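You operate a simulated robot arm through the tools that you are given. There is no shell and no other tool.

You are at the controls of a simulated two-armed robot. One attempt, no reset.

TASK
Swap the grey cassette's coil for the white one and shut it again.
Fine: hold the cassette still for its cover; the old coil goes into the yellow box.

Only the result counts: the job must be done as asked and must still hold three seconds after the hand-in. Knocking over, shifting, dropping, spilling or breaking anything else fails it. A push-on lid holds only when it is set on centred and level and pressed home; a screw cap is set on level and turned clockwise until tight.

THE ROBOT
Two 7-joint arms with three-finger grippers on one trunk, on a base that moves. Base frame: it is fixed to the floor where the robot stands at the start and does not move with it; the origin is under the middle of the robot, x ahead of it, y to its left, z up. Lengths are in m, angles in rad, forces in N, time in s.
The left shoulder is at the start at [0.07, 0.146, 1.288], the right one opposite. With the tool pointing down near the work surface each hand reaches from about 0.3 to 0.68 m from the robot's upright axis, wherever it stands, measured 20 degrees to its own side. Places, roughly: box [0.5, -0.5, 1.1]; cass [0.5, 0.3, 1.1]; sliding cover of the blue cassette [0.5, -0.1, 1.1]; sliding cover of the grey cassette [0.5, 0.3, 1.1]. Payload 2.2 kg a hand.
Tool frame (each hand has its own): the origin (TCP) lies between the finger pads and is the grasp point; the fingertips stand 0.028 m ahead of it; z points along the fingers, y is the line along which they close. The gripper opens to 0.102 m; its body begins 0.071 m behind the TCP.
Orientation is that of the tool frame in the base frame, as a unit quaternion [w, x, y, z]. With the fingers straight down and closing along the base's y, the tool's x points along the base's -x, its y along +y and its z along -z.

THE INTERFACE
- The arms move only by the tool step_arm. It takes "left_motion", "right_motion" or both (then of equal length, played together; a hand with none holds still); each is a list of rows, each an object (a shift or turn left out is 0, a gripper value left out holds the last) with "translation": the shift along the base's x, y, z in units of 400 mm (1.0 is 400 mm), a list of three; "turn": the turn, a rotation vector about the base's x, y, z in units of 180 degrees (1.0 is 180 degrees), a list of three; "grip": the gripper command, from -1 (fully open) to 1 (shut), values between in proportion. In form: [{"translation": [x, y, z], "turn": [ax, ay, az], "grip": grip}, ...]. A call has 1 to 20 rows; each row is the pose to reach, as a shift and turn from the pose commanded when the call began. A call with a number of a shift or a turn outside -1 to 1 is refused whole. A row lasts 0.2 s, in which the tool goes at most 0.05 m and 0.15 rad; a call with a longer step from one row to the next is refused whole, and so is a gripper value outside its range. A pose out of reach is approached as far as the arm can. The call stops where the force on the tool passes 90 N (or 10 N more than at its start, if that is more) or the arm is blocked; 0.2 s more then pass. The fingers move at their own pace (about 0.2035 m/s each) and stop on an object; they squeeze with about 23 N. The grip force told is the motor's: it shows also when the fingers shut on nothing. Time passes only in rows, and 0.2 s behind the last, so rows that repeat a pose let the fingers close. The reply holds the time, the measured pose of the TCP, the force on the tool along the base axes, the opening and the grip force, in the units named above and with some noise, with the torque about the TCP (base axes, N m) and any sound that the robot's microphone picked up, and new pictures: "pictures" is both (left out), scene, wrist or none (wrist: the cameras of the hands that moved).
- Cameras (640 x 400 px; columns grow to the right, rows downward): "scene" is now at [0.1435, 0.004, 1.5234]; the picture's right is [0.14, -0.99, 0.00], its down [-0.58, -0.08, -0.81] and it looks along [0.80, 0.11, -0.59] (base axes); focal length 214 px, centre (320, 200). "left" rides on the left gripper at [0.072, 0.038, -0.086] in its tool frame; the picture's right is [-0.46, 0.89, 0.00], its down [-0.60, -0.32, -0.73] and it looks along [-0.65, -0.34, 0.68] (tool axes); focal length 256 px, centre (320, 200). "right" rides on the right gripper at [0.069, 0.044, -0.086] in its tool frame; the picture's right is [-0.53, 0.84, 0.00], its down [-0.58, -0.36, -0.73] and it looks along [-0.62, -0.39, 0.68] (tool axes); focal length 256 px, centre (320, 200). There is no depth. A picture from a camera that has moved, and an enlarged one, comes with that camera's place and axes in the base frame and with its lens. The place of the scene camera against the robot may be out by one fixed shift of up to 0.018 m in any direction.
- lift_body(by): slides the trunk up (or, below 0, down) by that many m; the arms and the scene camera ride with it, the base frame stays. It gives what a move gives, with no picture.
- roll_base(legs): drives the robot by 1 to 6 legs, each [ahead, left, turn to the left] in m, m and rad, along the robot's own axes; the way and the turn of a leg run together, so that a leg with both is an arc; at most 1.5 m and 3.142 rad a leg. The arms and the cameras ride along, it lands a little off, and it stops where it bumps. It gives what a move gives, and a new picture of the scene camera.
- aim_head(pan, tilt): turns the head with the scene camera to pan (to the left, within 1.501 rad either way) and tilt (down, from -0.506 to 1.204), counted from straight ahead of the robot. It gives what a move gives, and a new picture of the scene camera.
- zoom(camera, box): a new picture of the part [left, top, right, bottom] of that camera's present view, enlarged. The clock stands still meanwhile.
- hand_in(): hands the job in; it is judged then, once.

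Places have to be worked out from the pictures, the camera data and where the tool is seen. Open the grippers and draw the arms clear of the work before you hand the job in, unless the task says otherwise.

The tools are called after "Emit:" by a JSON object that holds its "fn" and its "kwargs". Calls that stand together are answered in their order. step_arm: Moves the arms, as the interface text tells. Its arguments: {"type":"object","properties":{"left_motion":{"type":"array","items":{"type":"object","properties":{"translation":{"type":"array","items":{"type":"number"}},"turn":{"type":"array","items":{"type":"number"}},"grip":{"type":"number"}}}},"right_motion":{"type":"array","items":{"type":"object","properties":{"translation":{"type":"array","items":{"type":"number"}},"turn":{"type":"array","items":{"type":"number"}},"grip":{"type":"number"}}}},"pictures":{"type":"string","enum":["both","scene","wrist","none"]}},"required":[]} The other tools are called the same way: lift_body (by) moves the trunk up or down; roll_base (legs) drives the base; aim_head (pan, tilt) turns the head that bears the scene camera; zoom (camera, box) takes an enlarged picture of a part of a camera's view; hand_in () hands the job in.

At the start:

```text
time: 0.0
left_tool_pos: [0.4091, 0.1626, 1.3174]
left_tcp_rot: [0.0, -0.001, 1.0, 0.0]
left_force: [-0.1, 0.6, -0.3]
left_wrist_torque: [0.02, 0.01, 0.05]
left_opening: 0.1019
left_grasp_force: 0.0
right_tool_pos: [0.2713, -0.0924, 1.3911]
right_tcp_rot: [0.001, 0.0, 1.0, 0.001]
right_force: [0.0, 0.2, -1.0]
right_wrist_torque: [-0.02, -0.01, 0.02]
right_opening: 0.1022
right_grasp_force: 0.0
trunk travel left (down, up): [-0.825, 0.115]
robot x, y, heading: [-0.0043, -0.0007, 0.002]
head pan, tilt (commanded): [0.141, 0.632]
```

scene: 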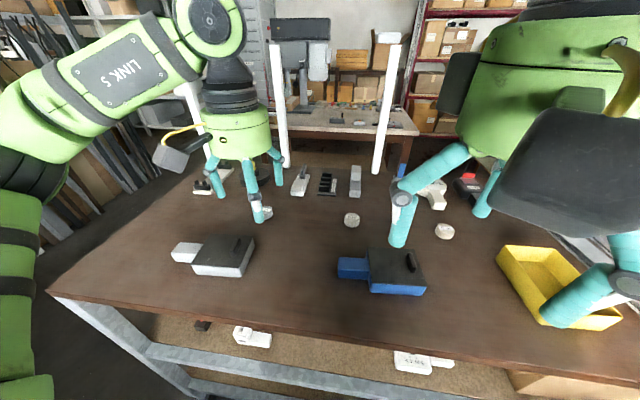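
right: 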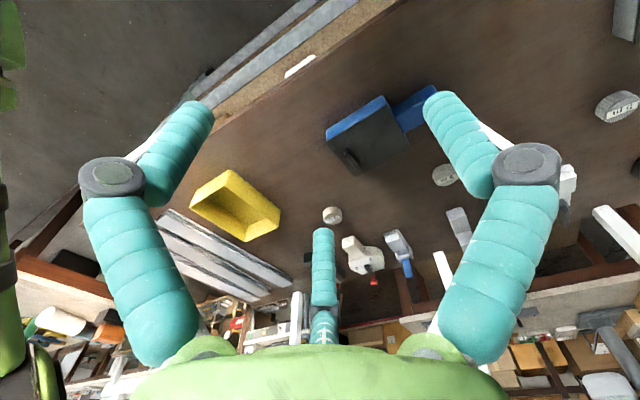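
left: 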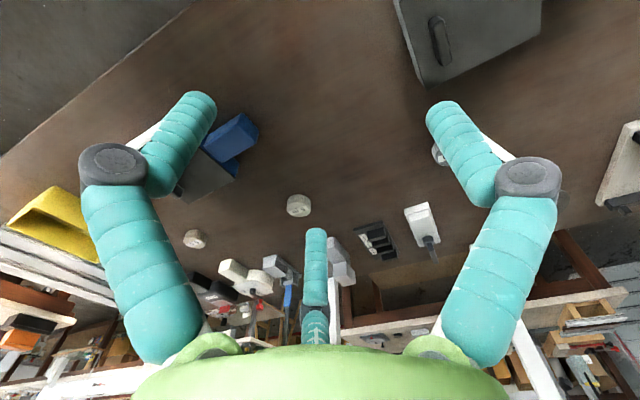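

The first picture shows a grey cassette at left, a blue one in the middle, a yellow box at right and three white discs. I enlarge the parts of interest to see how the cassette is made.

Emit:
{"fn": "zoom", "kwargs": {"camera": "scene", "box": [150, 200, 290, 290]}}

Emit:
{"fn": "zoom", "kwargs": {"camera": "scene", "box": [320, 200, 480, 300]}}

Emit:
{"fn": "zoom", "kwargs": {"camera": "scene", "box": [180, 130, 400, 240]}}

Emit:
{"fn": "zoom", "kwargs": {"camera": "left", "box": [380, 0, 640, 220]}}

Emit:
{"fn": "zoom", "kwargs": {"camera": "right", "box": [300, 60, 640, 280]}}

```text
4.44 times, centred on (220, 245) of scene
camera zoom: at [0.1435, 0.004, 1.5234], right [0.14, -0.99, 0.0], down [-0.58, -0.08, -0.81], along [0.8, 0.11, -0.59], focal length 953 px, centre (764, 0)
```

zoom: 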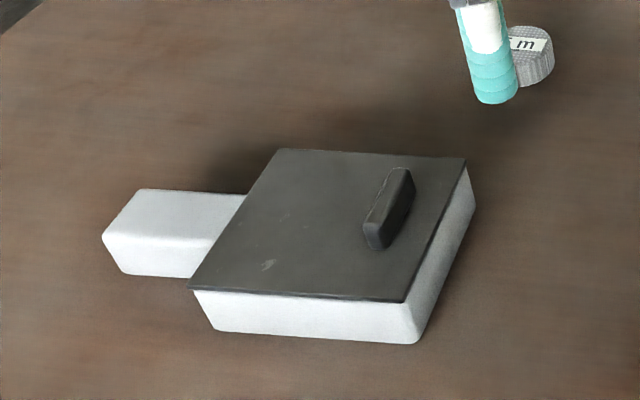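

```text
4.00 times, centred on (400, 250) of scene
camera zoom: at [0.1435, 0.004, 1.5234], right [0.14, -0.99, 0.0], down [-0.58, -0.08, -0.81], along [0.8, 0.11, -0.59], focal length 858 px, centre (0, 0)
```

zoom: 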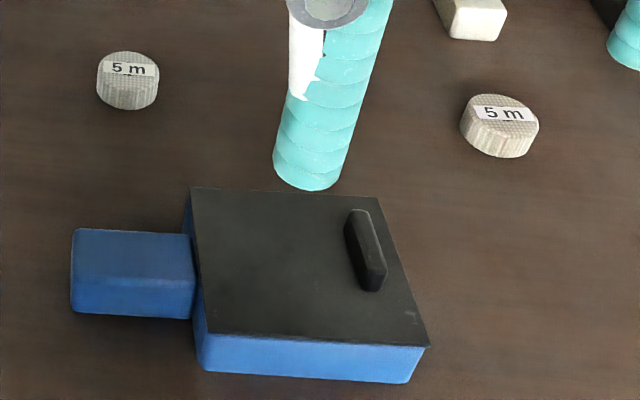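

```text
2.91 times, centred on (290, 185) of scene
camera zoom: at [0.1435, 0.004, 1.5234], right [0.14, -0.99, 0.0], down [-0.58, -0.08, -0.81], along [0.8, 0.11, -0.59], focal length 624 px, centre (407, 244)
```

zoom: 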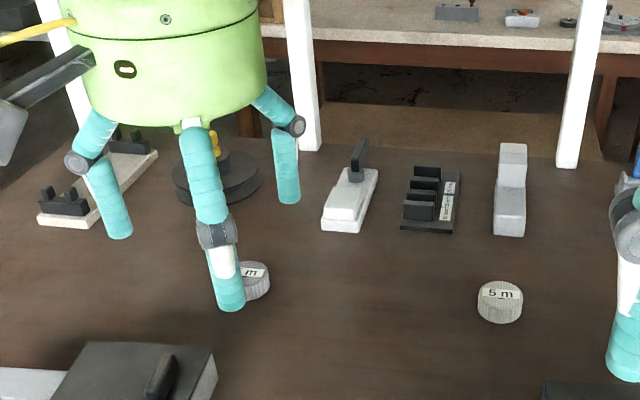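

```text
1.82 times, centred on (510, 110) of left
camera zoom: at [0.3364, 0.1983, 1.4041], right [0.46, 0.89, 0.0], down [0.6, -0.32, 0.73], along [0.65, -0.34, -0.68], focal length 465 px, centre (-26, 364)
```

zoom: 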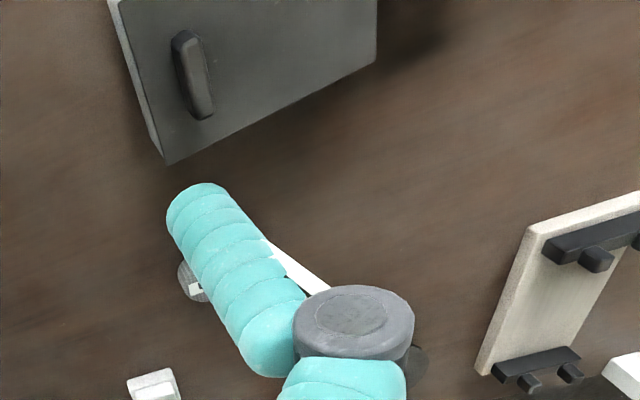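

```text
1.82 times, centred on (470, 170) of right
camera zoom: at [0.2001, -0.048, 1.4773], right [0.53, 0.84, 0.0], down [0.58, -0.37, 0.73], along [0.62, -0.39, -0.68], focal length 465 px, centre (47, 254)
```

zoom: 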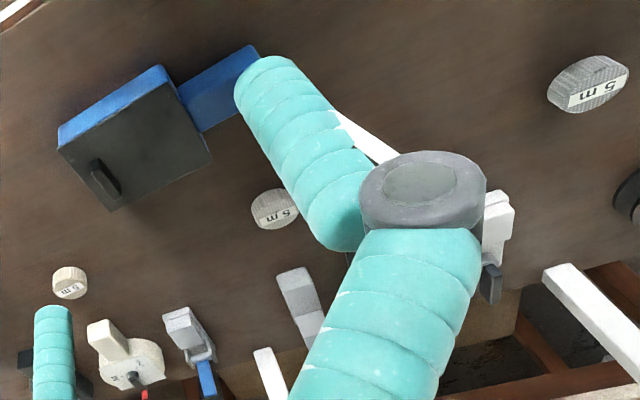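

The coils lie roughly at (0.64, 0.25), (0.65, -0.03) and (0.63, -0.29); I can't yet tell which of them is the white one. I shut both grippers in free air to see how the fingers close and draw the left hand back to uncover the coil behind it.

Emit:
{"fn": "step_arm", "kwargs": {"left_motion": [{"translation": [-0.1, 0, 0.05], "grip": 1}, {"translation": [-0.2, 0, 0.1], "grip": 1}, {"translation": [-0.2, 0, 0.1], "grip": 1}], "right_motion": [{"translation": [0, -0.1, 0], "grip": 0.5}, {"translation": [0, -0.2, 0], "grip": 0.5}, {"translation": [0, -0.2, 0], "grip": 0.5}], "pictures": "both"}}

```text
time: 0.8
left_tool_pos: [0.3289, 0.1664, 1.3563]
left_tcp_rot: [-0.001, 0.0, 1.0, -0.001]
left_force: [-0.1, 0.2, -0.3]
left_wrist_torque: [-0.01, 0.04, -0.01]
left_opening: 0.0023
left_grasp_force: 23.5
right_tool_pos: [0.2741, -0.1701, 1.3913]
right_tcp_rot: [0.0, 0.001, 1.0, 0.001]
right_force: [0.3, 0.0, -0.8]
right_wrist_torque: [-0.02, 0.05, 0.01]
right_opening: 0.0255
right_grasp_force: 0.1
trunk travel left (down, up): [-0.825, 0.115]
robot x, y, heading: [-0.0029, -0.0027, 0.002]
head pan, tilt (commanded): [0.141, 0.632]
camera scene: at [0.1452, 0.0059, 1.5231], right [0.14, -0.99, 0.0], down [-0.59, -0.08, -0.81], along [0.8, 0.11, -0.59], focal length 214 px, centre (320, 200)
camera right: at [0.203, -0.1257, 1.4777], right [0.53, 0.85, 0.0], down [0.58, -0.37, 0.73], along [0.62, -0.39, -0.68], focal length 256 px, centre (320, 200)
camera left: at [0.2562, 0.2012, 1.4433], right [0.46, 0.89, 0.0], down [0.61, -0.32, 0.73], along [0.65, -0.34, -0.68], focal length 256 px, centre (320, 200)
```

scene: 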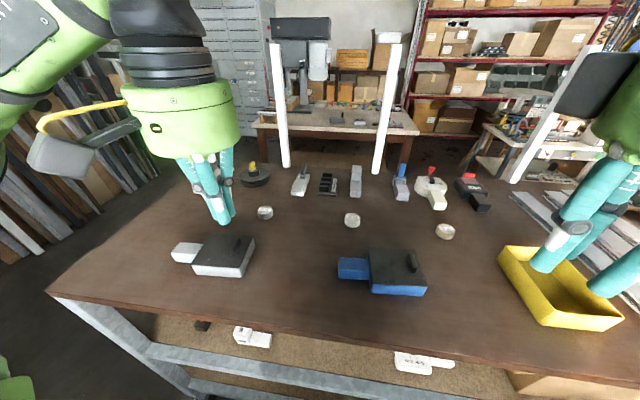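
right: 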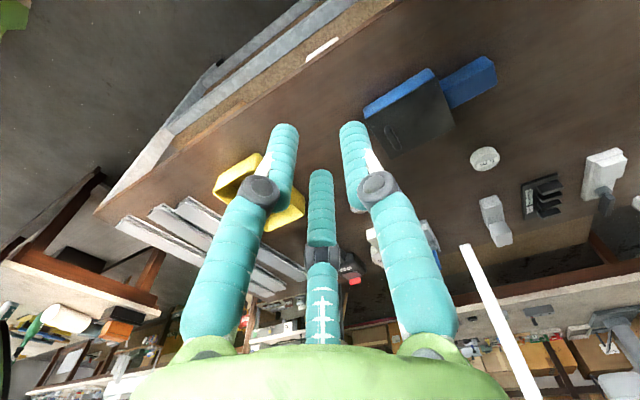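
left: 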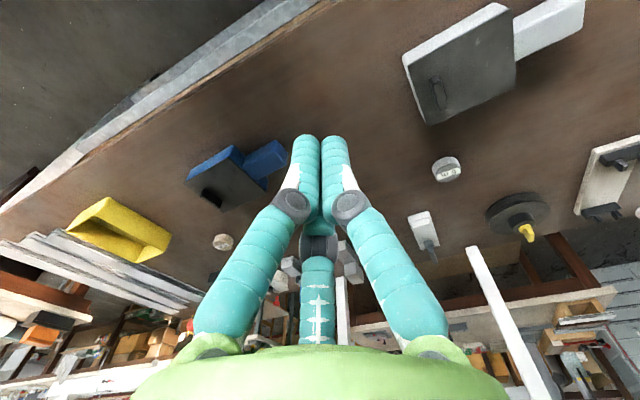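

The gripper is a centric three-finger one: all the fingers close to the axis. Now I compare the three coils close up.

Emit:
{"fn": "zoom", "kwargs": {"camera": "scene", "box": [245, 195, 285, 230]}}

Emit:
{"fn": "zoom", "kwargs": {"camera": "scene", "box": [332, 200, 372, 235]}}

Emit:
{"fn": "zoom", "kwargs": {"camera": "scene", "box": [425, 213, 465, 248]}}

Emit:
{"fn": "zoom", "kwargs": {"camera": "scene", "box": [160, 220, 280, 290]}}

Emit:
{"fn": "zoom", "kwargs": {"camera": "left", "box": [390, 0, 590, 190]}}

```text
11.43 times, centred on (265, 212) of scene
camera zoom: at [0.1452, 0.0059, 1.5231], right [0.14, -0.99, 0.0], down [-0.59, -0.08, -0.81], along [0.8, 0.11, -0.59], focal length 2451 px, centre (949, 57)
```

zoom: 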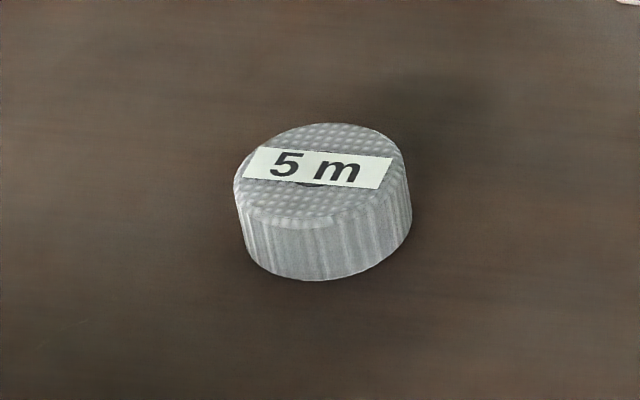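

```text
11.43 times, centred on (352, 218) of scene
camera zoom: at [0.1452, 0.0059, 1.5231], right [0.14, -0.99, 0.0], down [-0.59, -0.08, -0.81], along [0.8, 0.11, -0.59], focal length 2451 px, centre (-46, 0)
```

zoom: 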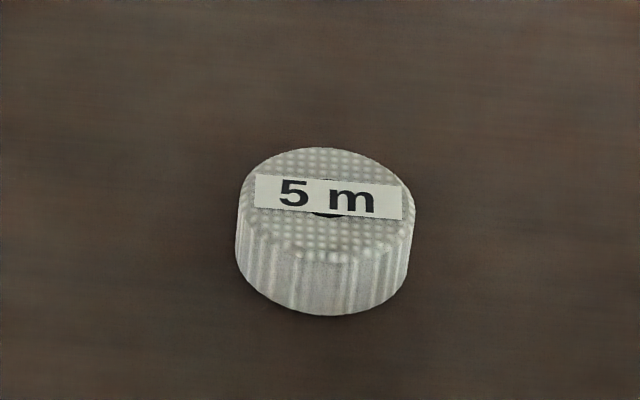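

```text
11.43 times, centred on (445, 230) of scene
camera zoom: at [0.1452, 0.0059, 1.5231], right [0.14, -0.99, 0.0], down [-0.59, -0.08, -0.81], along [0.8, 0.11, -0.59], focal length 2451 px, centre (-1109, -149)
```

zoom: 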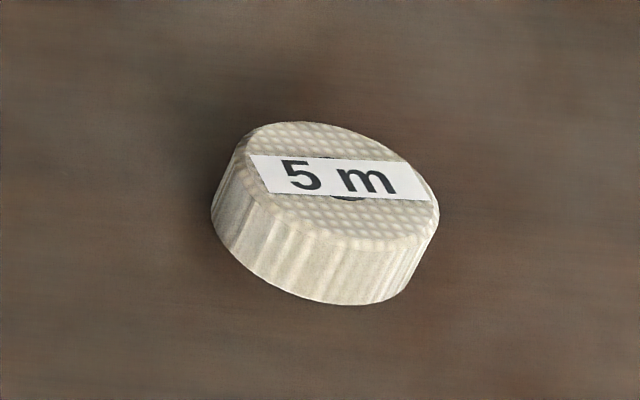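

```text
5.33 times, centred on (220, 255) of scene
camera zoom: at [0.1452, 0.0059, 1.5231], right [0.14, -0.99, 0.0], down [-0.59, -0.08, -0.81], along [0.8, 0.11, -0.59], focal length 1144 px, centre (853, -93)
```

zoom: 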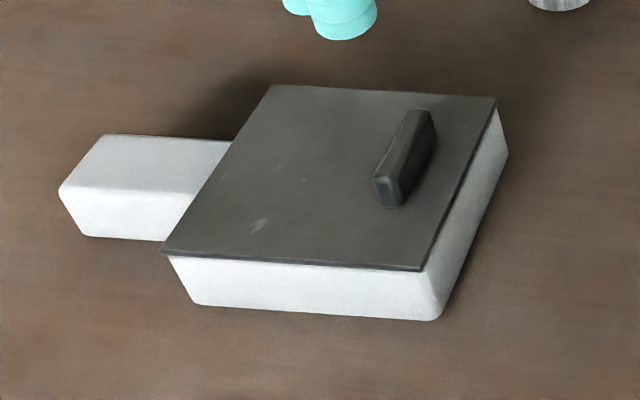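

```text
2.11 times, centred on (490, 95) of left
camera zoom: at [0.2562, 0.2012, 1.4433], right [0.46, 0.89, 0.0], down [0.61, -0.32, 0.73], along [0.65, -0.34, -0.68], focal length 539 px, centre (-38, 421)
```

zoom: 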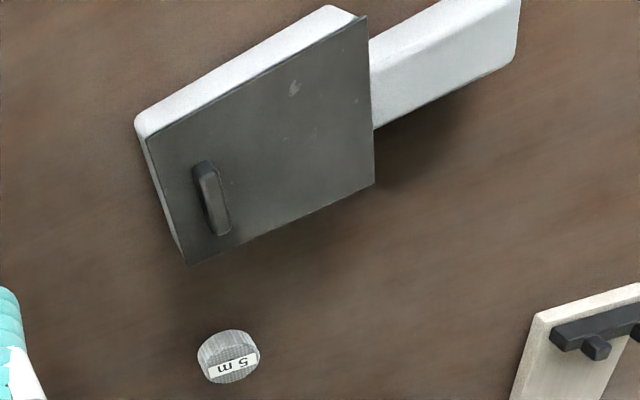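

The left coil looks grey, the right one cream, and the middle one a neutral white, but the light differs between views. I bring both wrist cameras near the outer coils for a fairer comparison.

Emit:
{"fn": "step_arm", "kwargs": {"left_motion": [{"translation": [0.06, 0.07, -0.045], "grip": -1}, {"translation": [0.12, 0.14, -0.09], "grip": -1}, {"translation": [0.18, 0.21, -0.135], "grip": -1}, {"translation": [0.24, 0.28, -0.18], "grip": -1}, {"translation": [0.3, 0.35, -0.225], "grip": -1}, {"translation": [0.3525, 0.42, -0.265], "grip": -1}, {"translation": [0.3525, 0.42, -0.265], "grip": -1}], "right_motion": [{"translation": [0.082, -0.01, -0.06], "grip": -1}, {"translation": [0.164, -0.02, -0.12], "grip": -1}, {"translation": [0.246, -0.03, -0.18], "grip": -1}, {"translation": [0.328, -0.035, -0.24], "grip": -1}, {"translation": [0.41, -0.04, -0.3], "grip": -1}, {"translation": [0.49, -0.05, -0.3525], "grip": -1}, {"translation": [0.49, -0.05, -0.3525], "grip": -1}], "pictures": "both"}}

```text
time: 2.4
left_tool_pos: [0.469, 0.3303, 1.2518]
left_tcp_rot: [0.001, 0.0, 1.0, 0.001]
left_force: [-0.7, 0.6, -0.1]
left_wrist_torque: [0.03, -0.02, 0.01]
left_opening: 0.1022
left_grasp_force: 0.0
right_tool_pos: [0.4645, -0.1924, 1.2505]
right_tcp_rot: [0.001, 0.001, 1.0, 0.001]
right_force: [-0.2, 0.2, 0.6]
right_wrist_torque: [0.01, 0.01, 0.03]
right_opening: 0.1022
right_grasp_force: 0.0
trunk travel left (down, up): [-0.825, 0.115]
robot x, y, heading: [-0.0002, -0.0026, 0.003]
head pan, tilt (commanded): [0.141, 0.632]
camera scene: at [0.142, 0.0033, 1.5235], right [0.14, -0.99, 0.0], down [-0.58, -0.08, -0.81], along [0.8, 0.11, -0.59], focal length 214 px, centre (320, 200)
camera right: at [0.3945, -0.1486, 1.3371], right [0.53, 0.85, 0.0], down [0.57, -0.37, 0.73], along [0.62, -0.39, -0.68], focal length 256 px, centre (320, 200)
camera left: at [0.3952, 0.3668, 1.3386], right [0.46, 0.89, 0.0], down [0.6, -0.32, 0.73], along [0.65, -0.34, -0.68], focal length 256 px, centre (320, 200)
```

scene: 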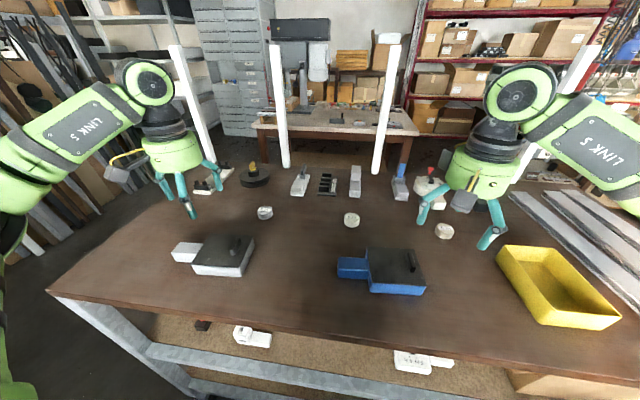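
right: 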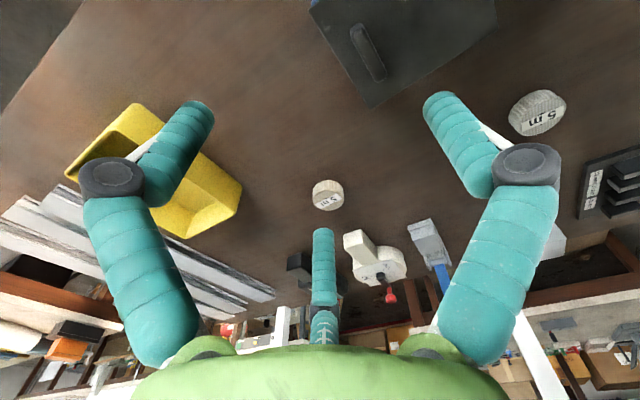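
left: 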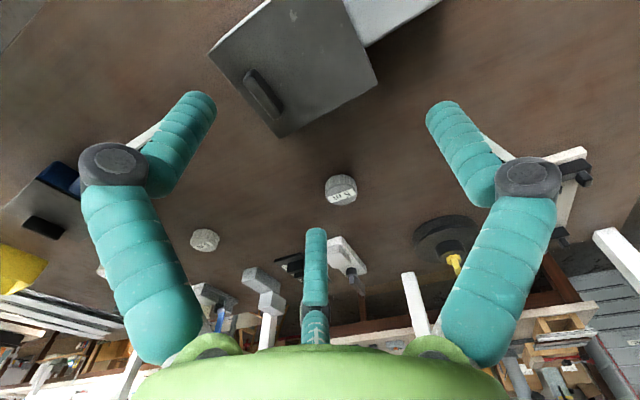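

Both wrist cameras now hold two coils each. I enlarge them for the colours.

Emit:
{"fn": "zoom", "kwargs": {"camera": "right", "box": [505, 80, 575, 145]}}

Emit:
{"fn": "zoom", "kwargs": {"camera": "right", "box": [295, 165, 365, 230]}}

Emit:
{"fn": "zoom", "kwargs": {"camera": "left", "box": [305, 160, 375, 225]}}

Emit:
{"fn": "zoom", "kwargs": {"camera": "left", "box": [170, 210, 240, 275]}}

Emit:
{"fn": "zoom", "kwargs": {"camera": "right", "box": [280, 60, 600, 260]}}

Emit:
{"fn": "zoom", "kwargs": {"camera": "left", "box": [160, 60, 480, 260]}}

Emit:
{"fn": "zoom", "kwargs": {"camera": "scene", "box": [240, 150, 480, 300]}}

```text
6.15 times, centred on (540, 112) of right
camera zoom: at [0.3945, -0.1486, 1.3371], right [0.53, 0.85, 0.0], down [0.57, -0.37, 0.73], along [0.62, -0.39, -0.68], focal length 1575 px, centre (-1034, 738)
```

zoom: 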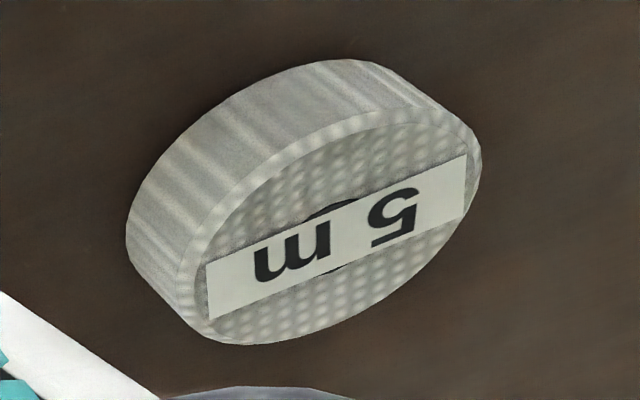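

```text
6.15 times, centred on (330, 198) of right
camera zoom: at [0.3945, -0.1486, 1.3371], right [0.53, 0.85, 0.0], down [0.57, -0.37, 0.73], along [0.62, -0.39, -0.68], focal length 1575 px, centre (258, 215)
```

zoom: 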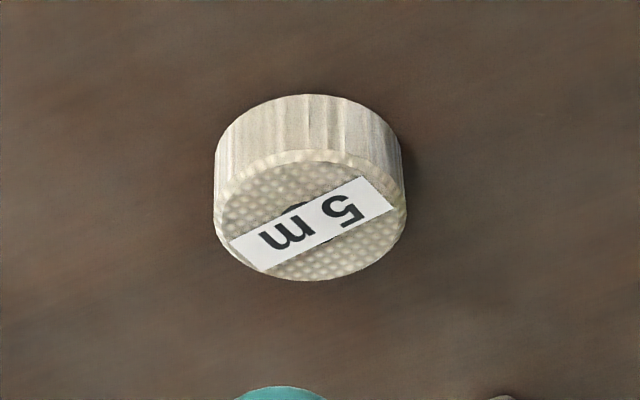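

```text
6.15 times, centred on (340, 192) of left
camera zoom: at [0.3952, 0.3668, 1.3386], right [0.46, 0.89, 0.0], down [0.6, -0.32, 0.73], along [0.65, -0.34, -0.68], focal length 1575 px, centre (197, 246)
```

zoom: 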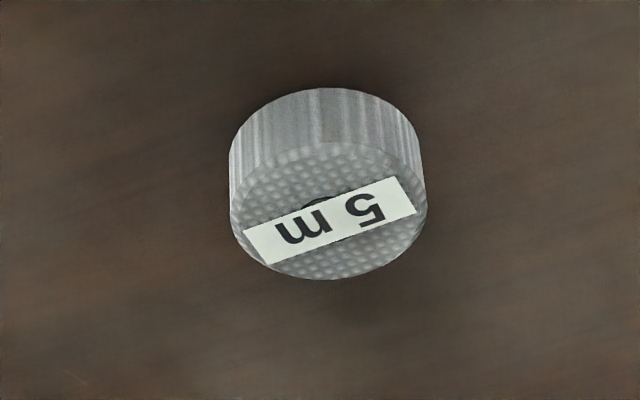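

```text
6.15 times, centred on (205, 242) of left
camera zoom: at [0.3952, 0.3668, 1.3386], right [0.46, 0.89, 0.0], down [0.6, -0.32, 0.73], along [0.65, -0.34, -0.68], focal length 1575 px, centre (1028, -62)
```

zoom: 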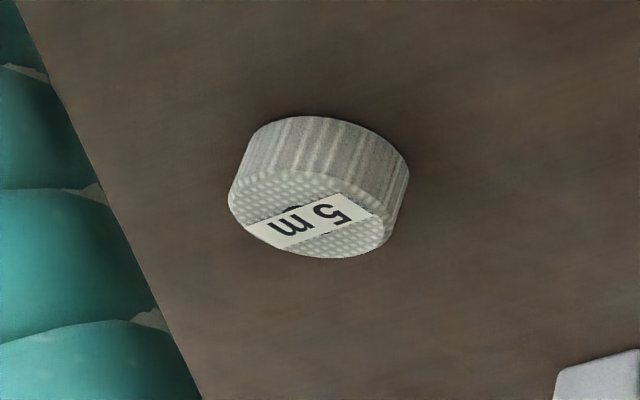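

```text
2.00 times, centred on (440, 160) of right
camera zoom: at [0.3945, -0.1486, 1.3371], right [0.53, 0.85, 0.0], down [0.57, -0.37, 0.73], along [0.62, -0.39, -0.68], focal length 512 px, centre (80, 280)
```

zoom: 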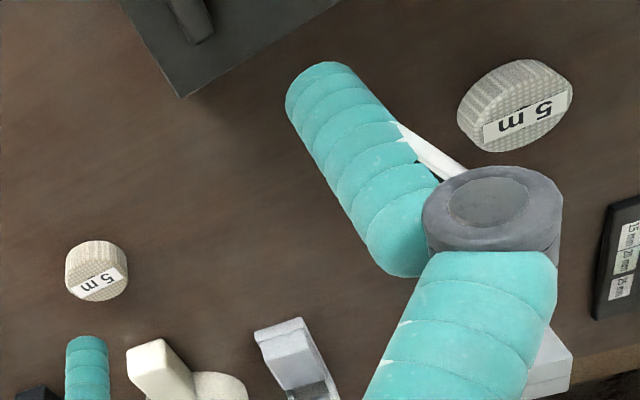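

```text
2.00 times, centred on (320, 160) of left
camera zoom: at [0.3952, 0.3668, 1.3386], right [0.46, 0.89, 0.0], down [0.6, -0.32, 0.73], along [0.65, -0.34, -0.68], focal length 512 px, centre (320, 280)
```

zoom: 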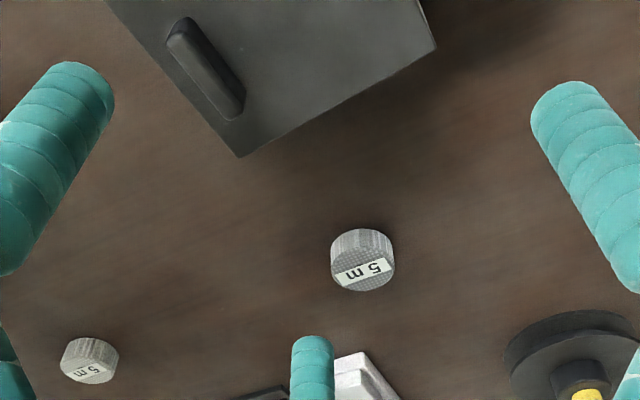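

```text
2.67 times, centred on (360, 225) of scene
camera zoom: at [0.142, 0.0033, 1.5235], right [0.14, -0.99, 0.0], down [-0.58, -0.08, -0.81], along [0.8, 0.11, -0.59], focal length 572 px, centre (213, 133)
```

zoom: 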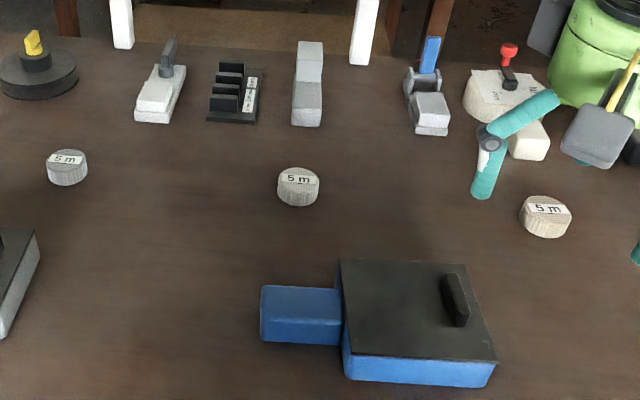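

The left coil is grey against its white label, the right one cream, and the middle one is white; two wrist views put the white coil at about (0.655, -0.015) with its top near z 1.077. The grey cassette's cover top is near z 1.091, with its middle at about (0.465, 0.307) and the knob at about (0.469, 0.269). I look down to see how much room the base has.

Emit:
{"fn": "aim_head", "kwargs": {"pan": 0.3, "tilt": 1.2}}

```text
time: 3.4
left_tool_pos: [0.47, 0.3311, 1.2524]
left_tcp_rot: [0.0, 0.0, 1.0, 0.001]
left_force: [0.2, 0.0, 0.3]
left_wrist_torque: [-0.01, 0.0, 0.01]
left_opening: 0.1022
left_grasp_force: 0.0
right_tool_pos: [0.4662, -0.1927, 1.2497]
right_tcp_rot: [0.0, 0.0, 1.0, 0.003]
right_force: [0.2, -0.2, 0.3]
right_wrist_torque: [0.02, 0.0, -0.03]
right_opening: 0.1019
right_grasp_force: 0.1
trunk travel left (down, up): [-0.825, 0.115]
robot x, y, heading: [0.0012, -0.0014, -0.003]
head pan, tilt (commanded): [0.3, 1.201]
camera scene: at [0.1109, 0.0084, 1.4815], right [0.3, -0.96, 0.0], down [-0.89, -0.28, -0.36], along [0.35, 0.11, -0.93], focal length 214 px, centre (320, 200)
```

scene: 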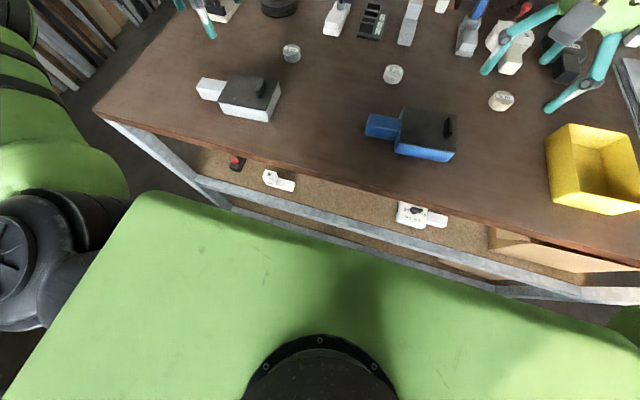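

The torso front stands well short of the table edge, so there is room to move sideways. I drive 0.2 m to the left so that both hands reach the grey cassette.

Emit:
{"fn": "roll_base", "kwargs": {"legs": [[0, 0.2, 0]]}}

Emit:
{"fn": "aim_head", "kwargs": {"pan": 0.2, "tilt": 0.85}}

```text
time: 5.0
left_tool_pos: [0.4699, 0.5244, 1.2527]
left_tcp_rot: [0.0, 0.002, 1.0, 0.002]
left_force: [-0.1, -0.7, 0.8]
left_wrist_torque: [0.05, 0.03, 0.02]
left_opening: 0.1019
left_grasp_force: 0.2
right_tool_pos: [0.4661, 0.0003, 1.25]
right_tcp_rot: [0.0, 0.003, 1.0, 0.003]
right_force: [-0.5, -1.2, -0.1]
right_wrist_torque: [0.04, 0.02, -0.02]
right_opening: 0.1017
right_grasp_force: 0.0
trunk travel left (down, up): [-0.825, 0.115]
robot x, y, heading: [-0.0032, 0.2003, -0.005]
head pan, tilt (commanded): [0.3, 1.201]
camera scene: at [0.1106, 0.2013, 1.4815], right [0.29, -0.96, 0.0], down [-0.89, -0.27, -0.36], along [0.35, 0.11, -0.93], focal length 214 px, centre (320, 200)
```

scene: 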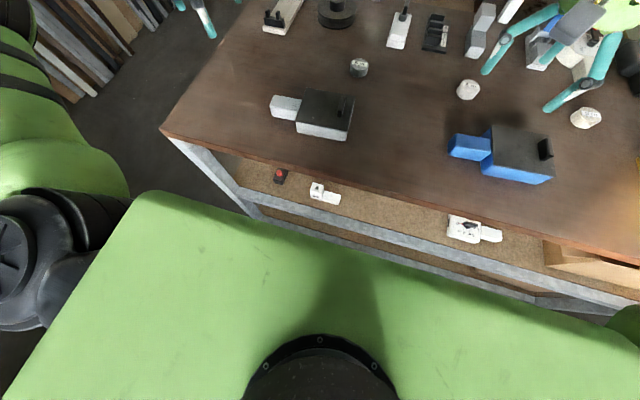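

```text
time: 5.8
left_tool_pos: [0.4699, 0.5282, 1.2521]
left_tcp_rot: [0.0, 0.001, 1.0, -0.001]
left_force: [0.4, -1.1, -0.7]
left_wrist_torque: [-0.01, 0.03, 0.01]
left_opening: 0.102
left_grasp_force: 0.0
right_tool_pos: [0.4666, 0.0053, 1.2525]
right_tcp_rot: [0.001, 0.001, 1.0, 0.001]
right_force: [0.5, 0.2, -0.1]
right_wrist_torque: [-0.04, 0.02, 0.0]
right_opening: 0.1016
right_grasp_force: 0.0
trunk travel left (down, up): [-0.825, 0.115]
robot x, y, heading: [0.0005, 0.1982, -0.001]
head pan, tilt (commanded): [0.201, 0.85]
camera scene: at [0.1338, 0.206, 1.5051], right [0.2, -0.98, 0.0], down [-0.74, -0.15, -0.66], along [0.65, 0.13, -0.75], focal length 214 px, centre (320, 200)
```

scene: 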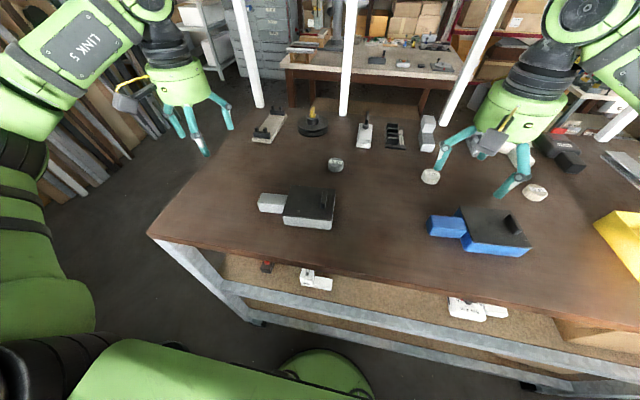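

The base now stands at y 0.198. I turn the left hand by -87° so that its fingers close across the tab, with the camera away from the right hand, and bring it above the tab.

Emit:
{"fn": "step_arm", "kwargs": {"left_motion": [{"translation": [-0.0045, -0.0257, -0.0118], "turn": [0, 0, -0.0438]}, {"translation": [-0.009, -0.0514, -0.0236], "turn": [0, 0, -0.0876]}, {"translation": [-0.0136, -0.077, -0.0355], "turn": [0, 0, -0.1314]}, {"translation": [-0.018, -0.1027, -0.0473], "turn": [0, 0, -0.1752]}, {"translation": [-0.0227, -0.1284, -0.059], "turn": [0, 0, -0.219]}, {"translation": [-0.027, -0.154, -0.071], "turn": [0, 0, -0.2628]}, {"translation": [-0.032, -0.18, -0.083], "turn": [0, 0, -0.3066]}, {"translation": [-0.036, -0.205, -0.095], "turn": [0, 0, -0.3504]}, {"translation": [-0.041, -0.231, -0.106], "turn": [0, 0, -0.3942]}, {"translation": [-0.045, -0.257, -0.118], "turn": [0, 0, -0.438]}, {"translation": [-0.05, -0.2825, -0.13], "turn": [0, 0, -0.4817]}, {"translation": [-0.05, -0.2825, -0.13], "turn": [0, 0, -0.4817]}], "pictures": "both"}}

```text
time: 8.4
left_tool_pos: [0.3325, 0.3256, 1.1994]
left_tcp_rot: [0.0, 0.687, 0.727, 0.0]
left_force: [-0.3, 0.9, 0.3]
left_wrist_torque: [-0.02, -0.02, 0.02]
left_opening: 0.1021
left_grasp_force: 0.0
left hand out of reach, approached as far as the arm can: row 6, 7, 8, 9, 10, 11, 12
right_tool_pos: [0.4657, 0.0041, 1.2514]
right_tcp_rot: [0.001, 0.002, 1.0, 0.001]
right_force: [0.2, 1.0, -0.7]
right_wrist_torque: [-0.02, 0.02, -0.02]
right_opening: 0.102
right_grasp_force: 0.0
trunk travel left (down, up): [-0.825, 0.115]
robot x, y, heading: [0.0032, 0.1964, -0.004]
head pan, tilt (commanded): [0.201, 0.85]
camera scene: at [0.1339, 0.2053, 1.5052], right [0.2, -0.98, 0.0], down [-0.74, -0.15, -0.66], along [0.65, 0.13, -0.75], focal length 214 px, centre (320, 200)
camera left: at [0.367, 0.398, 1.2864], right [0.91, -0.42, 0.0], down [-0.28, -0.62, 0.73], along [-0.3, -0.67, -0.68], focal length 256 px, centre (320, 200)
```

scene: 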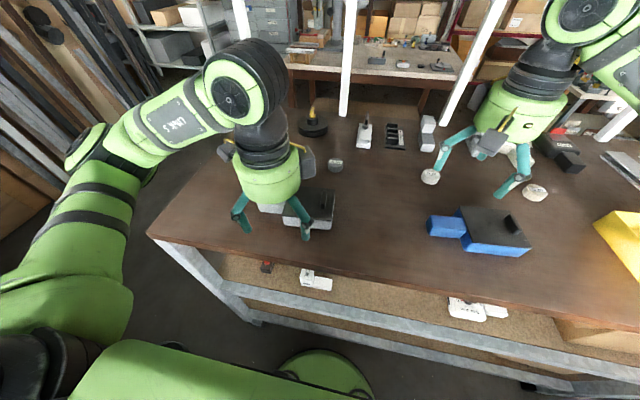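
left: 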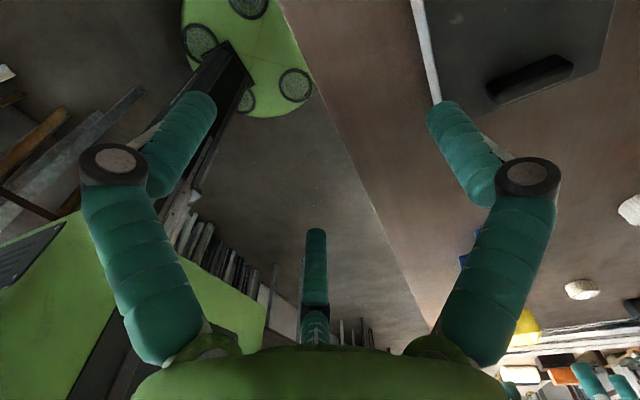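

That orientation ran out of reach. As the gripper is symmetric by 120°, a turn of only -27° puts the fingers across the tab just as well, so I turn back by 60° and see where the hand lands.

Emit:
{"fn": "step_arm", "kwargs": {"left_motion": [{"turn": [0, 0, 0.0417]}, {"turn": [0, 0, 0.0833]}, {"turn": [0, 0, 0.125]}, {"turn": [0, 0, 0.1667]}, {"turn": [0, 0, 0.2083]}, {"turn": [0, 0, 0.25]}, {"turn": [0, 0, 0.2917]}, {"turn": [0, 0, 0.3333]}, {"turn": [0, 0, 0.3333]}], "pictures": "both"}}

```text
time: 10.4
left_tool_pos: [0.3354, 0.3258, 1.1971]
left_tcp_rot: [-0.001, 0.232, 0.973, 0.0]
left_force: [0.9, 0.2, -0.7]
left_wrist_torque: [-0.01, -0.03, 0.0]
left_opening: 0.1018
left_grasp_force: 0.0
right_tool_pos: [0.4659, 0.0042, 1.2519]
right_tcp_rot: [0.001, 0.003, 1.0, 0.002]
right_force: [0.0, 0.2, -0.9]
right_wrist_torque: [0.0, 0.04, -0.02]
right_opening: 0.1018
right_grasp_force: 0.2
trunk travel left (down, up): [-0.825, 0.115]
robot x, y, heading: [-0.0007, 0.1978, -0.001]
head pan, tilt (commanded): [0.201, 0.85]
camera scene: at [0.1339, 0.2047, 1.5052], right [0.2, -0.98, 0.0], down [-0.74, -0.15, -0.66], along [0.65, 0.13, -0.75], focal length 214 px, centre (320, 200)
camera left: at [0.2875, 0.3916, 1.2836], right [0.81, 0.58, 0.0], down [0.4, -0.56, 0.73], along [0.42, -0.6, -0.68], focal length 256 px, centre (320, 200)
```

scene: 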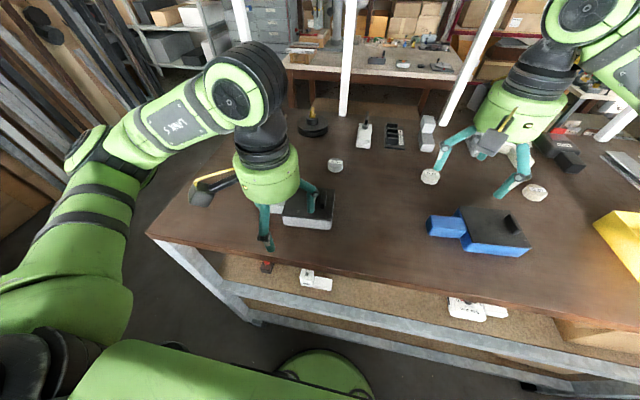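
left: 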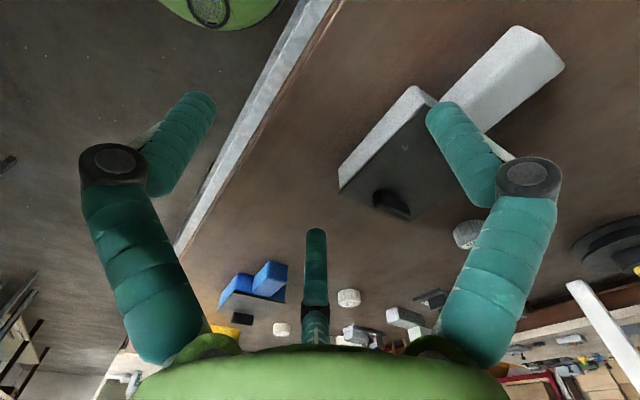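

The hand now holds -27° at (0.335, 0.326), so the command follows the reached pose. I enlarge the cassette in the left view to fix the tab's place before moving over it.

Emit:
{"fn": "zoom", "kwargs": {"camera": "left", "box": [330, 0, 600, 230]}}

Emit:
{"fn": "zoom", "kwargs": {"camera": "scene", "box": [240, 160, 380, 250]}}

```text
1.74 times, centred on (465, 115) of left
camera zoom: at [0.2875, 0.3916, 1.2836], right [0.81, 0.58, 0.0], down [0.4, -0.56, 0.73], along [0.42, -0.6, -0.68], focal length 445 px, centre (68, 348)
```

zoom: 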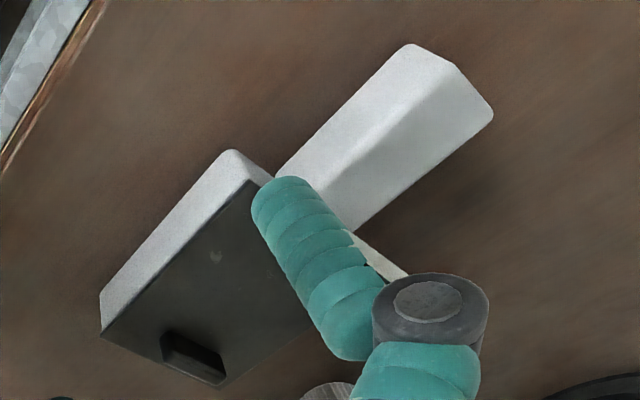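

```text
4.44 times, centred on (310, 205) of scene
camera zoom: at [0.1339, 0.2047, 1.5052], right [0.2, -0.98, 0.0], down [-0.74, -0.15, -0.66], along [0.65, 0.13, -0.75], focal length 953 px, centre (364, 178)
```

zoom: 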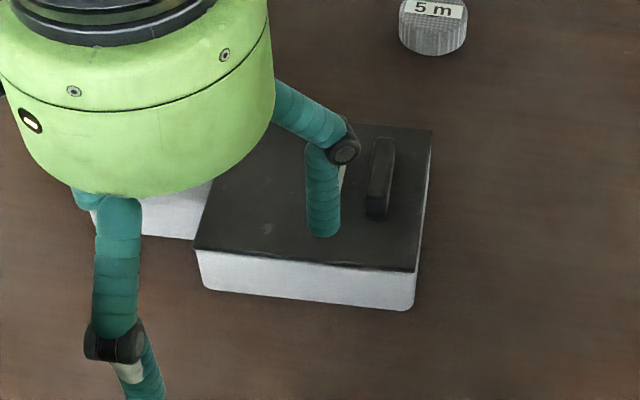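

The tab spans about x 0.441–0.477, y 0.37–0.443, with its top near z 1.08. The best hold is two fingers on its long sides and the thumb on its end, so the hand goes back to about +3° of turn (the cassette's own yaw) and above (0.459, 0.421).

Emit:
{"fn": "step_arm", "kwargs": {"left_motion": [{"translation": [0.062, 0.048, 0], "turn": [0, 0, 0.0333]}, {"translation": [0.124, 0.095, 0], "turn": [0, 0, 0.0667]}, {"translation": [0.186, 0.143, 0], "turn": [0, 0, 0.1]}, {"translation": [0.247, 0.19, -0.01], "turn": [0, 0, 0.1333]}, {"translation": [0.309, 0.238, -0.0175], "turn": [0, 0, 0.1667]}, {"translation": [0.309, 0.238, -0.0175], "turn": [0, 0, 0.1667]}], "pictures": "both"}}

```text
time: 11.8
left_tool_pos: [0.4599, 0.4218, 1.1882]
left_tcp_rot: [0.0, -0.028, 1.0, 0.001]
left_force: [-0.4, 0.1, -0.5]
left_wrist_torque: [0.02, -0.02, 0.0]
left_opening: 0.102
left_grasp_force: 0.0
right_tool_pos: [0.4667, 0.0034, 1.2501]
right_tcp_rot: [0.0, 0.002, 1.0, 0.003]
right_force: [0.9, -0.1, 0.3]
right_wrist_torque: [0.0, -0.01, -0.02]
right_opening: 0.1019
right_grasp_force: 0.1
trunk travel left (down, up): [-0.825, 0.115]
robot x, y, heading: [0.0016, 0.2012, -0.002]
head pan, tilt (commanded): [0.201, 0.85]
camera scene: at [0.1335, 0.2041, 1.5052], right [0.2, -0.98, 0.0], down [-0.74, -0.15, -0.66], along [0.65, 0.13, -0.75], focal length 214 px, centre (320, 200)
camera left: at [0.3842, 0.4543, 1.2753], right [0.42, 0.91, 0.0], down [0.62, -0.28, 0.73], along [0.67, -0.3, -0.68], focal length 256 px, centre (320, 200)
```

scene: 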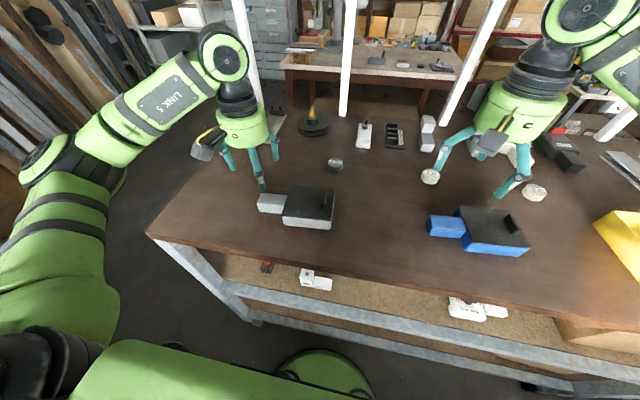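
left: 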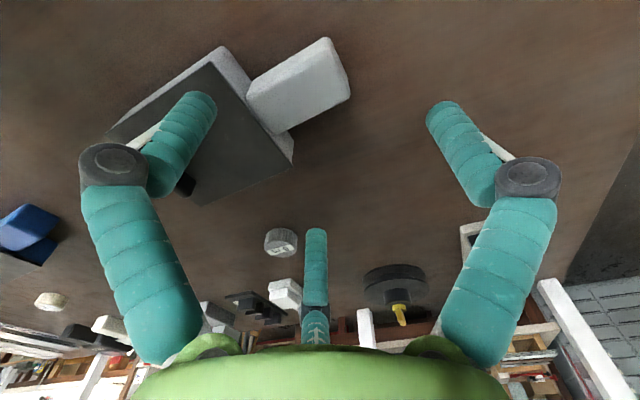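

The hand stands above the tab; I enlarge the tab in the left view to check the alignment before going down.

Emit:
{"fn": "zoom", "kwargs": {"camera": "left", "box": [100, 20, 420, 220]}}

Emit:
{"fn": "zoom", "kwargs": {"camera": "scene", "box": [180, 100, 380, 240]}}

```text
2.00 times, centred on (260, 120) of left
camera zoom: at [0.3842, 0.4543, 1.2753], right [0.42, 0.91, 0.0], down [0.62, -0.28, 0.73], along [0.67, -0.3, -0.68], focal length 512 px, centre (440, 360)
```

zoom: 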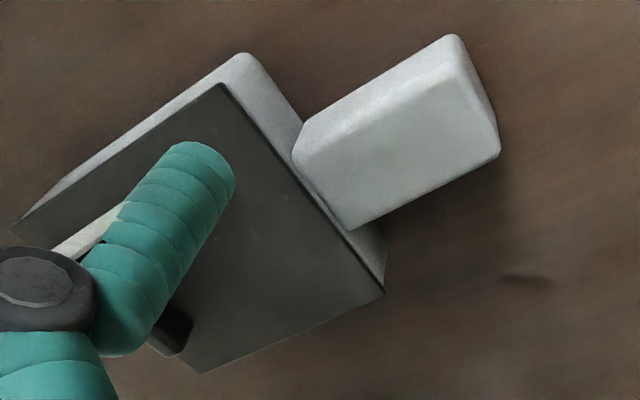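

```text
2.86 times, centred on (280, 170) of scene
camera zoom: at [0.1335, 0.2041, 1.5052], right [0.2, -0.98, 0.0], down [-0.74, -0.15, -0.66], along [0.65, 0.13, -0.75], focal length 613 px, centre (434, 286)
```

zoom: 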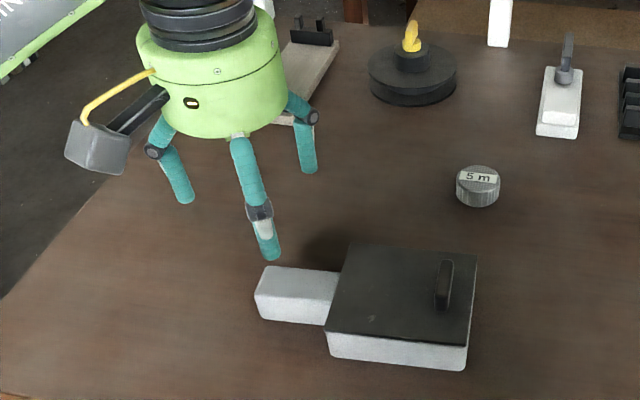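

The tab's middle lies near x 0.4615 and its end near y 0.437, so I set the hand at (0.4615, 0.418) and go down in steps to about z 1.09 with the fingers open.

Emit:
{"fn": "step_arm", "kwargs": {"left_motion": [{"translation": [0.004, -0.01, -0.08]}, {"translation": [0.004, -0.01, -0.16]}, {"translation": [0.004, -0.01, -0.22]}, {"translation": [0.004, -0.01, -0.24]}, {"translation": [0.004, -0.01, -0.24]}], "pictures": "both"}}

```text
time: 13.0
left_tool_pos: [0.4592, 0.4186, 1.0933]
left_tcp_rot: [0.0, -0.027, 1.0, 0.001]
left_force: [-0.2, 0.6, -0.2]
left_wrist_torque: [-0.01, 0.0, -0.04]
left_opening: 0.102
left_grasp_force: 0.0
right_tool_pos: [0.4657, 0.004, 1.2508]
right_tcp_rot: [0.001, 0.003, 1.0, 0.002]
right_force: [0.3, 0.1, -0.1]
right_wrist_torque: [0.01, 0.03, 0.0]
right_opening: 0.1024
right_grasp_force: 0.1
trunk travel left (down, up): [-0.825, 0.115]
robot x, y, heading: [-0.0032, 0.1979, -0.002]
head pan, tilt (commanded): [0.201, 0.85]
camera scene: at [0.1338, 0.2047, 1.5052], right [0.2, -0.98, 0.0], down [-0.74, -0.15, -0.66], along [0.65, 0.13, -0.75], focal length 214 px, centre (320, 200)
camera left: at [0.3844, 0.4504, 1.1794], right [0.42, 0.91, 0.0], down [0.62, -0.28, 0.73], along [0.67, -0.3, -0.68], focal length 256 px, centre (320, 200)
```

scene: 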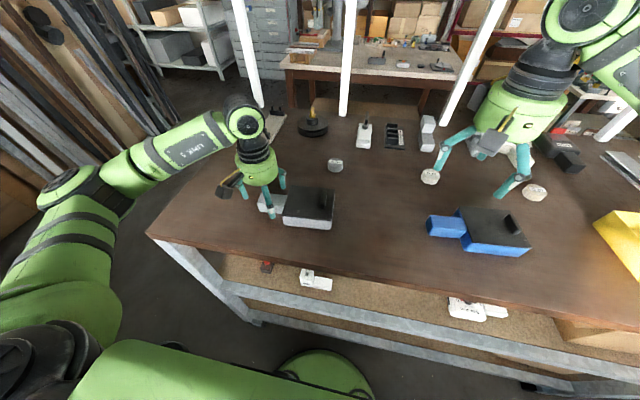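
left: 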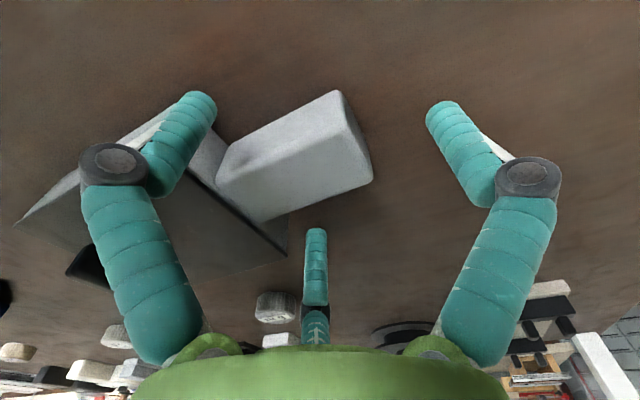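

The hand came down freely to z 1.093 with no contact force. I enlarge both views to judge the fingertip depth and clearance.

Emit:
{"fn": "zoom", "kwargs": {"camera": "scene", "box": [210, 140, 350, 240]}}

Emit:
{"fn": "zoom", "kwargs": {"camera": "left", "box": [120, 60, 480, 285]}}

```text
4.00 times, centred on (280, 190) of scene
camera zoom: at [0.1338, 0.2047, 1.5052], right [0.2, -0.98, 0.0], down [-0.74, -0.15, -0.66], along [0.65, 0.13, -0.75], focal length 858 px, centre (480, 240)
```

zoom: 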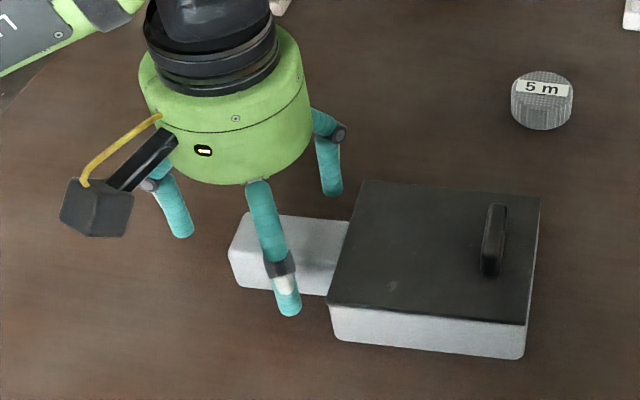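

```text
1.78 times, centred on (300, 172) of left
camera zoom: at [0.3844, 0.4504, 1.1794], right [0.42, 0.91, 0.0], down [0.62, -0.28, 0.73], along [0.67, -0.3, -0.68], focal length 455 px, centre (356, 249)
```

zoom: 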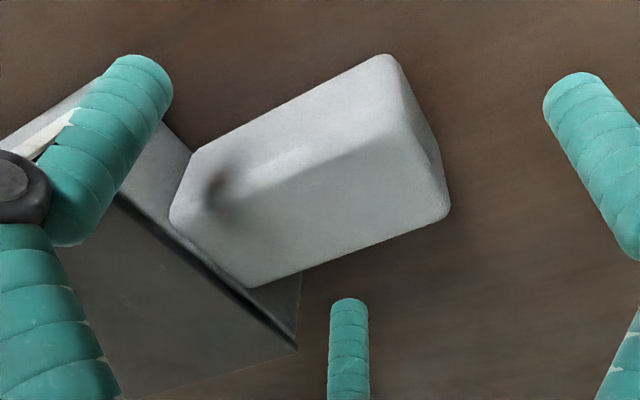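

There is clearance on both sides and no contact. I go 6 mm lower and close part way (opening about 0.055 m) to check the centring.

Emit:
{"fn": "step_arm", "kwargs": {"left_motion": [{"translation": [0.002, 0, -0.015], "grip": -0.5}, {"translation": [0.002, 0, -0.015], "grip": -0.08}, {"translation": [0.002, 0, -0.015], "grip": -0.08}], "pictures": "wrist"}}

Emit:
{"fn": "zoom", "kwargs": {"camera": "left", "box": [160, 60, 480, 260]}}

Emit:
{"fn": "zoom", "kwargs": {"camera": "scene", "box": [210, 140, 350, 240]}}

```text
time: 13.8
left_tool_pos: [0.4612, 0.4183, 1.0876]
left_tcp_rot: [0.0, -0.027, 1.0, 0.0]
left_force: [0.3, 0.1, 0.1]
left_wrist_torque: [0.02, 0.0, 0.0]
left_opening: 0.055
left_grasp_force: 0.0
right_tool_pos: [0.465, 0.0043, 1.2516]
right_tcp_rot: [0.001, 0.003, 1.0, 0.002]
right_force: [-0.5, -0.4, -0.5]
right_wrist_torque: [-0.04, -0.01, -0.03]
right_opening: 0.1022
right_grasp_force: 0.1
trunk travel left (down, up): [-0.825, 0.115]
robot x, y, heading: [-0.0004, 0.1987, -0.004]
head pan, tilt (commanded): [0.201, 0.85]
camera left: at [0.3858, 0.4509, 1.1738], right [0.42, 0.91, 0.0], down [0.62, -0.28, 0.73], along [0.66, -0.3, -0.68], focal length 256 px, centre (320, 200)
```

left: 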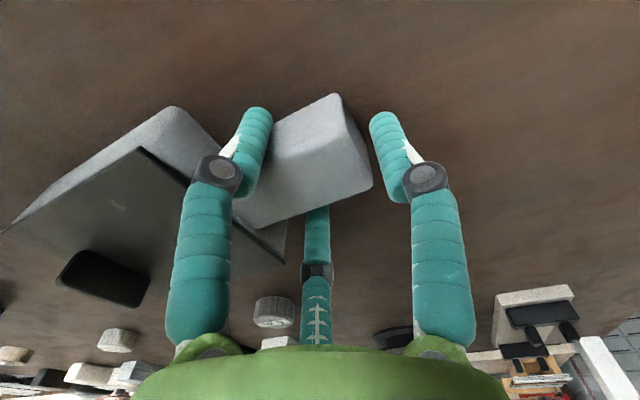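

```text
2.00 times, centred on (320, 160) of left
camera zoom: at [0.3858, 0.4509, 1.1738], right [0.42, 0.91, 0.0], down [0.62, -0.28, 0.73], along [0.66, -0.3, -0.68], focal length 512 px, centre (320, 280)
```

zoom: 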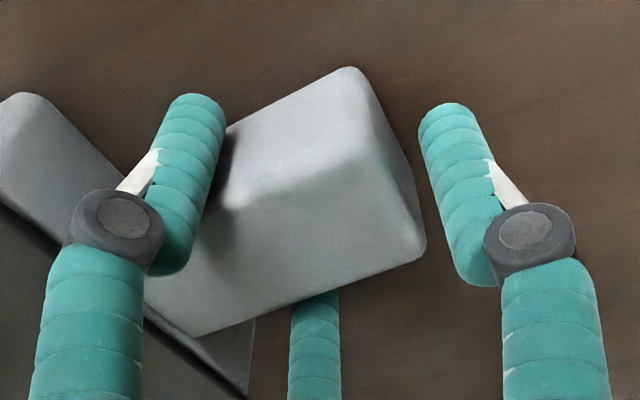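

```text
4.00 times, centred on (280, 190) of scene
camera zoom: at [0.1338, 0.2046, 1.5052], right [0.2, -0.98, 0.0], down [-0.74, -0.15, -0.66], along [0.65, 0.13, -0.75], focal length 858 px, centre (480, 240)
```

zoom: 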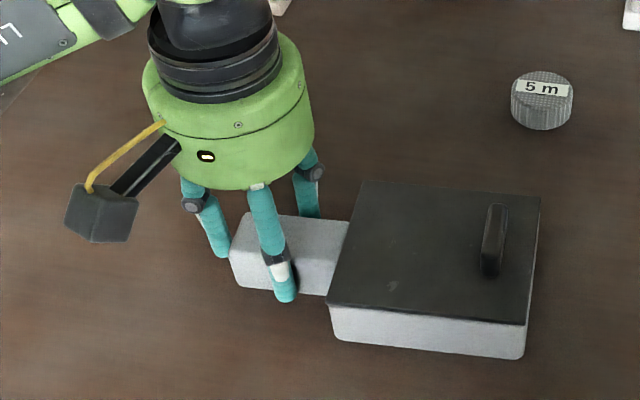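

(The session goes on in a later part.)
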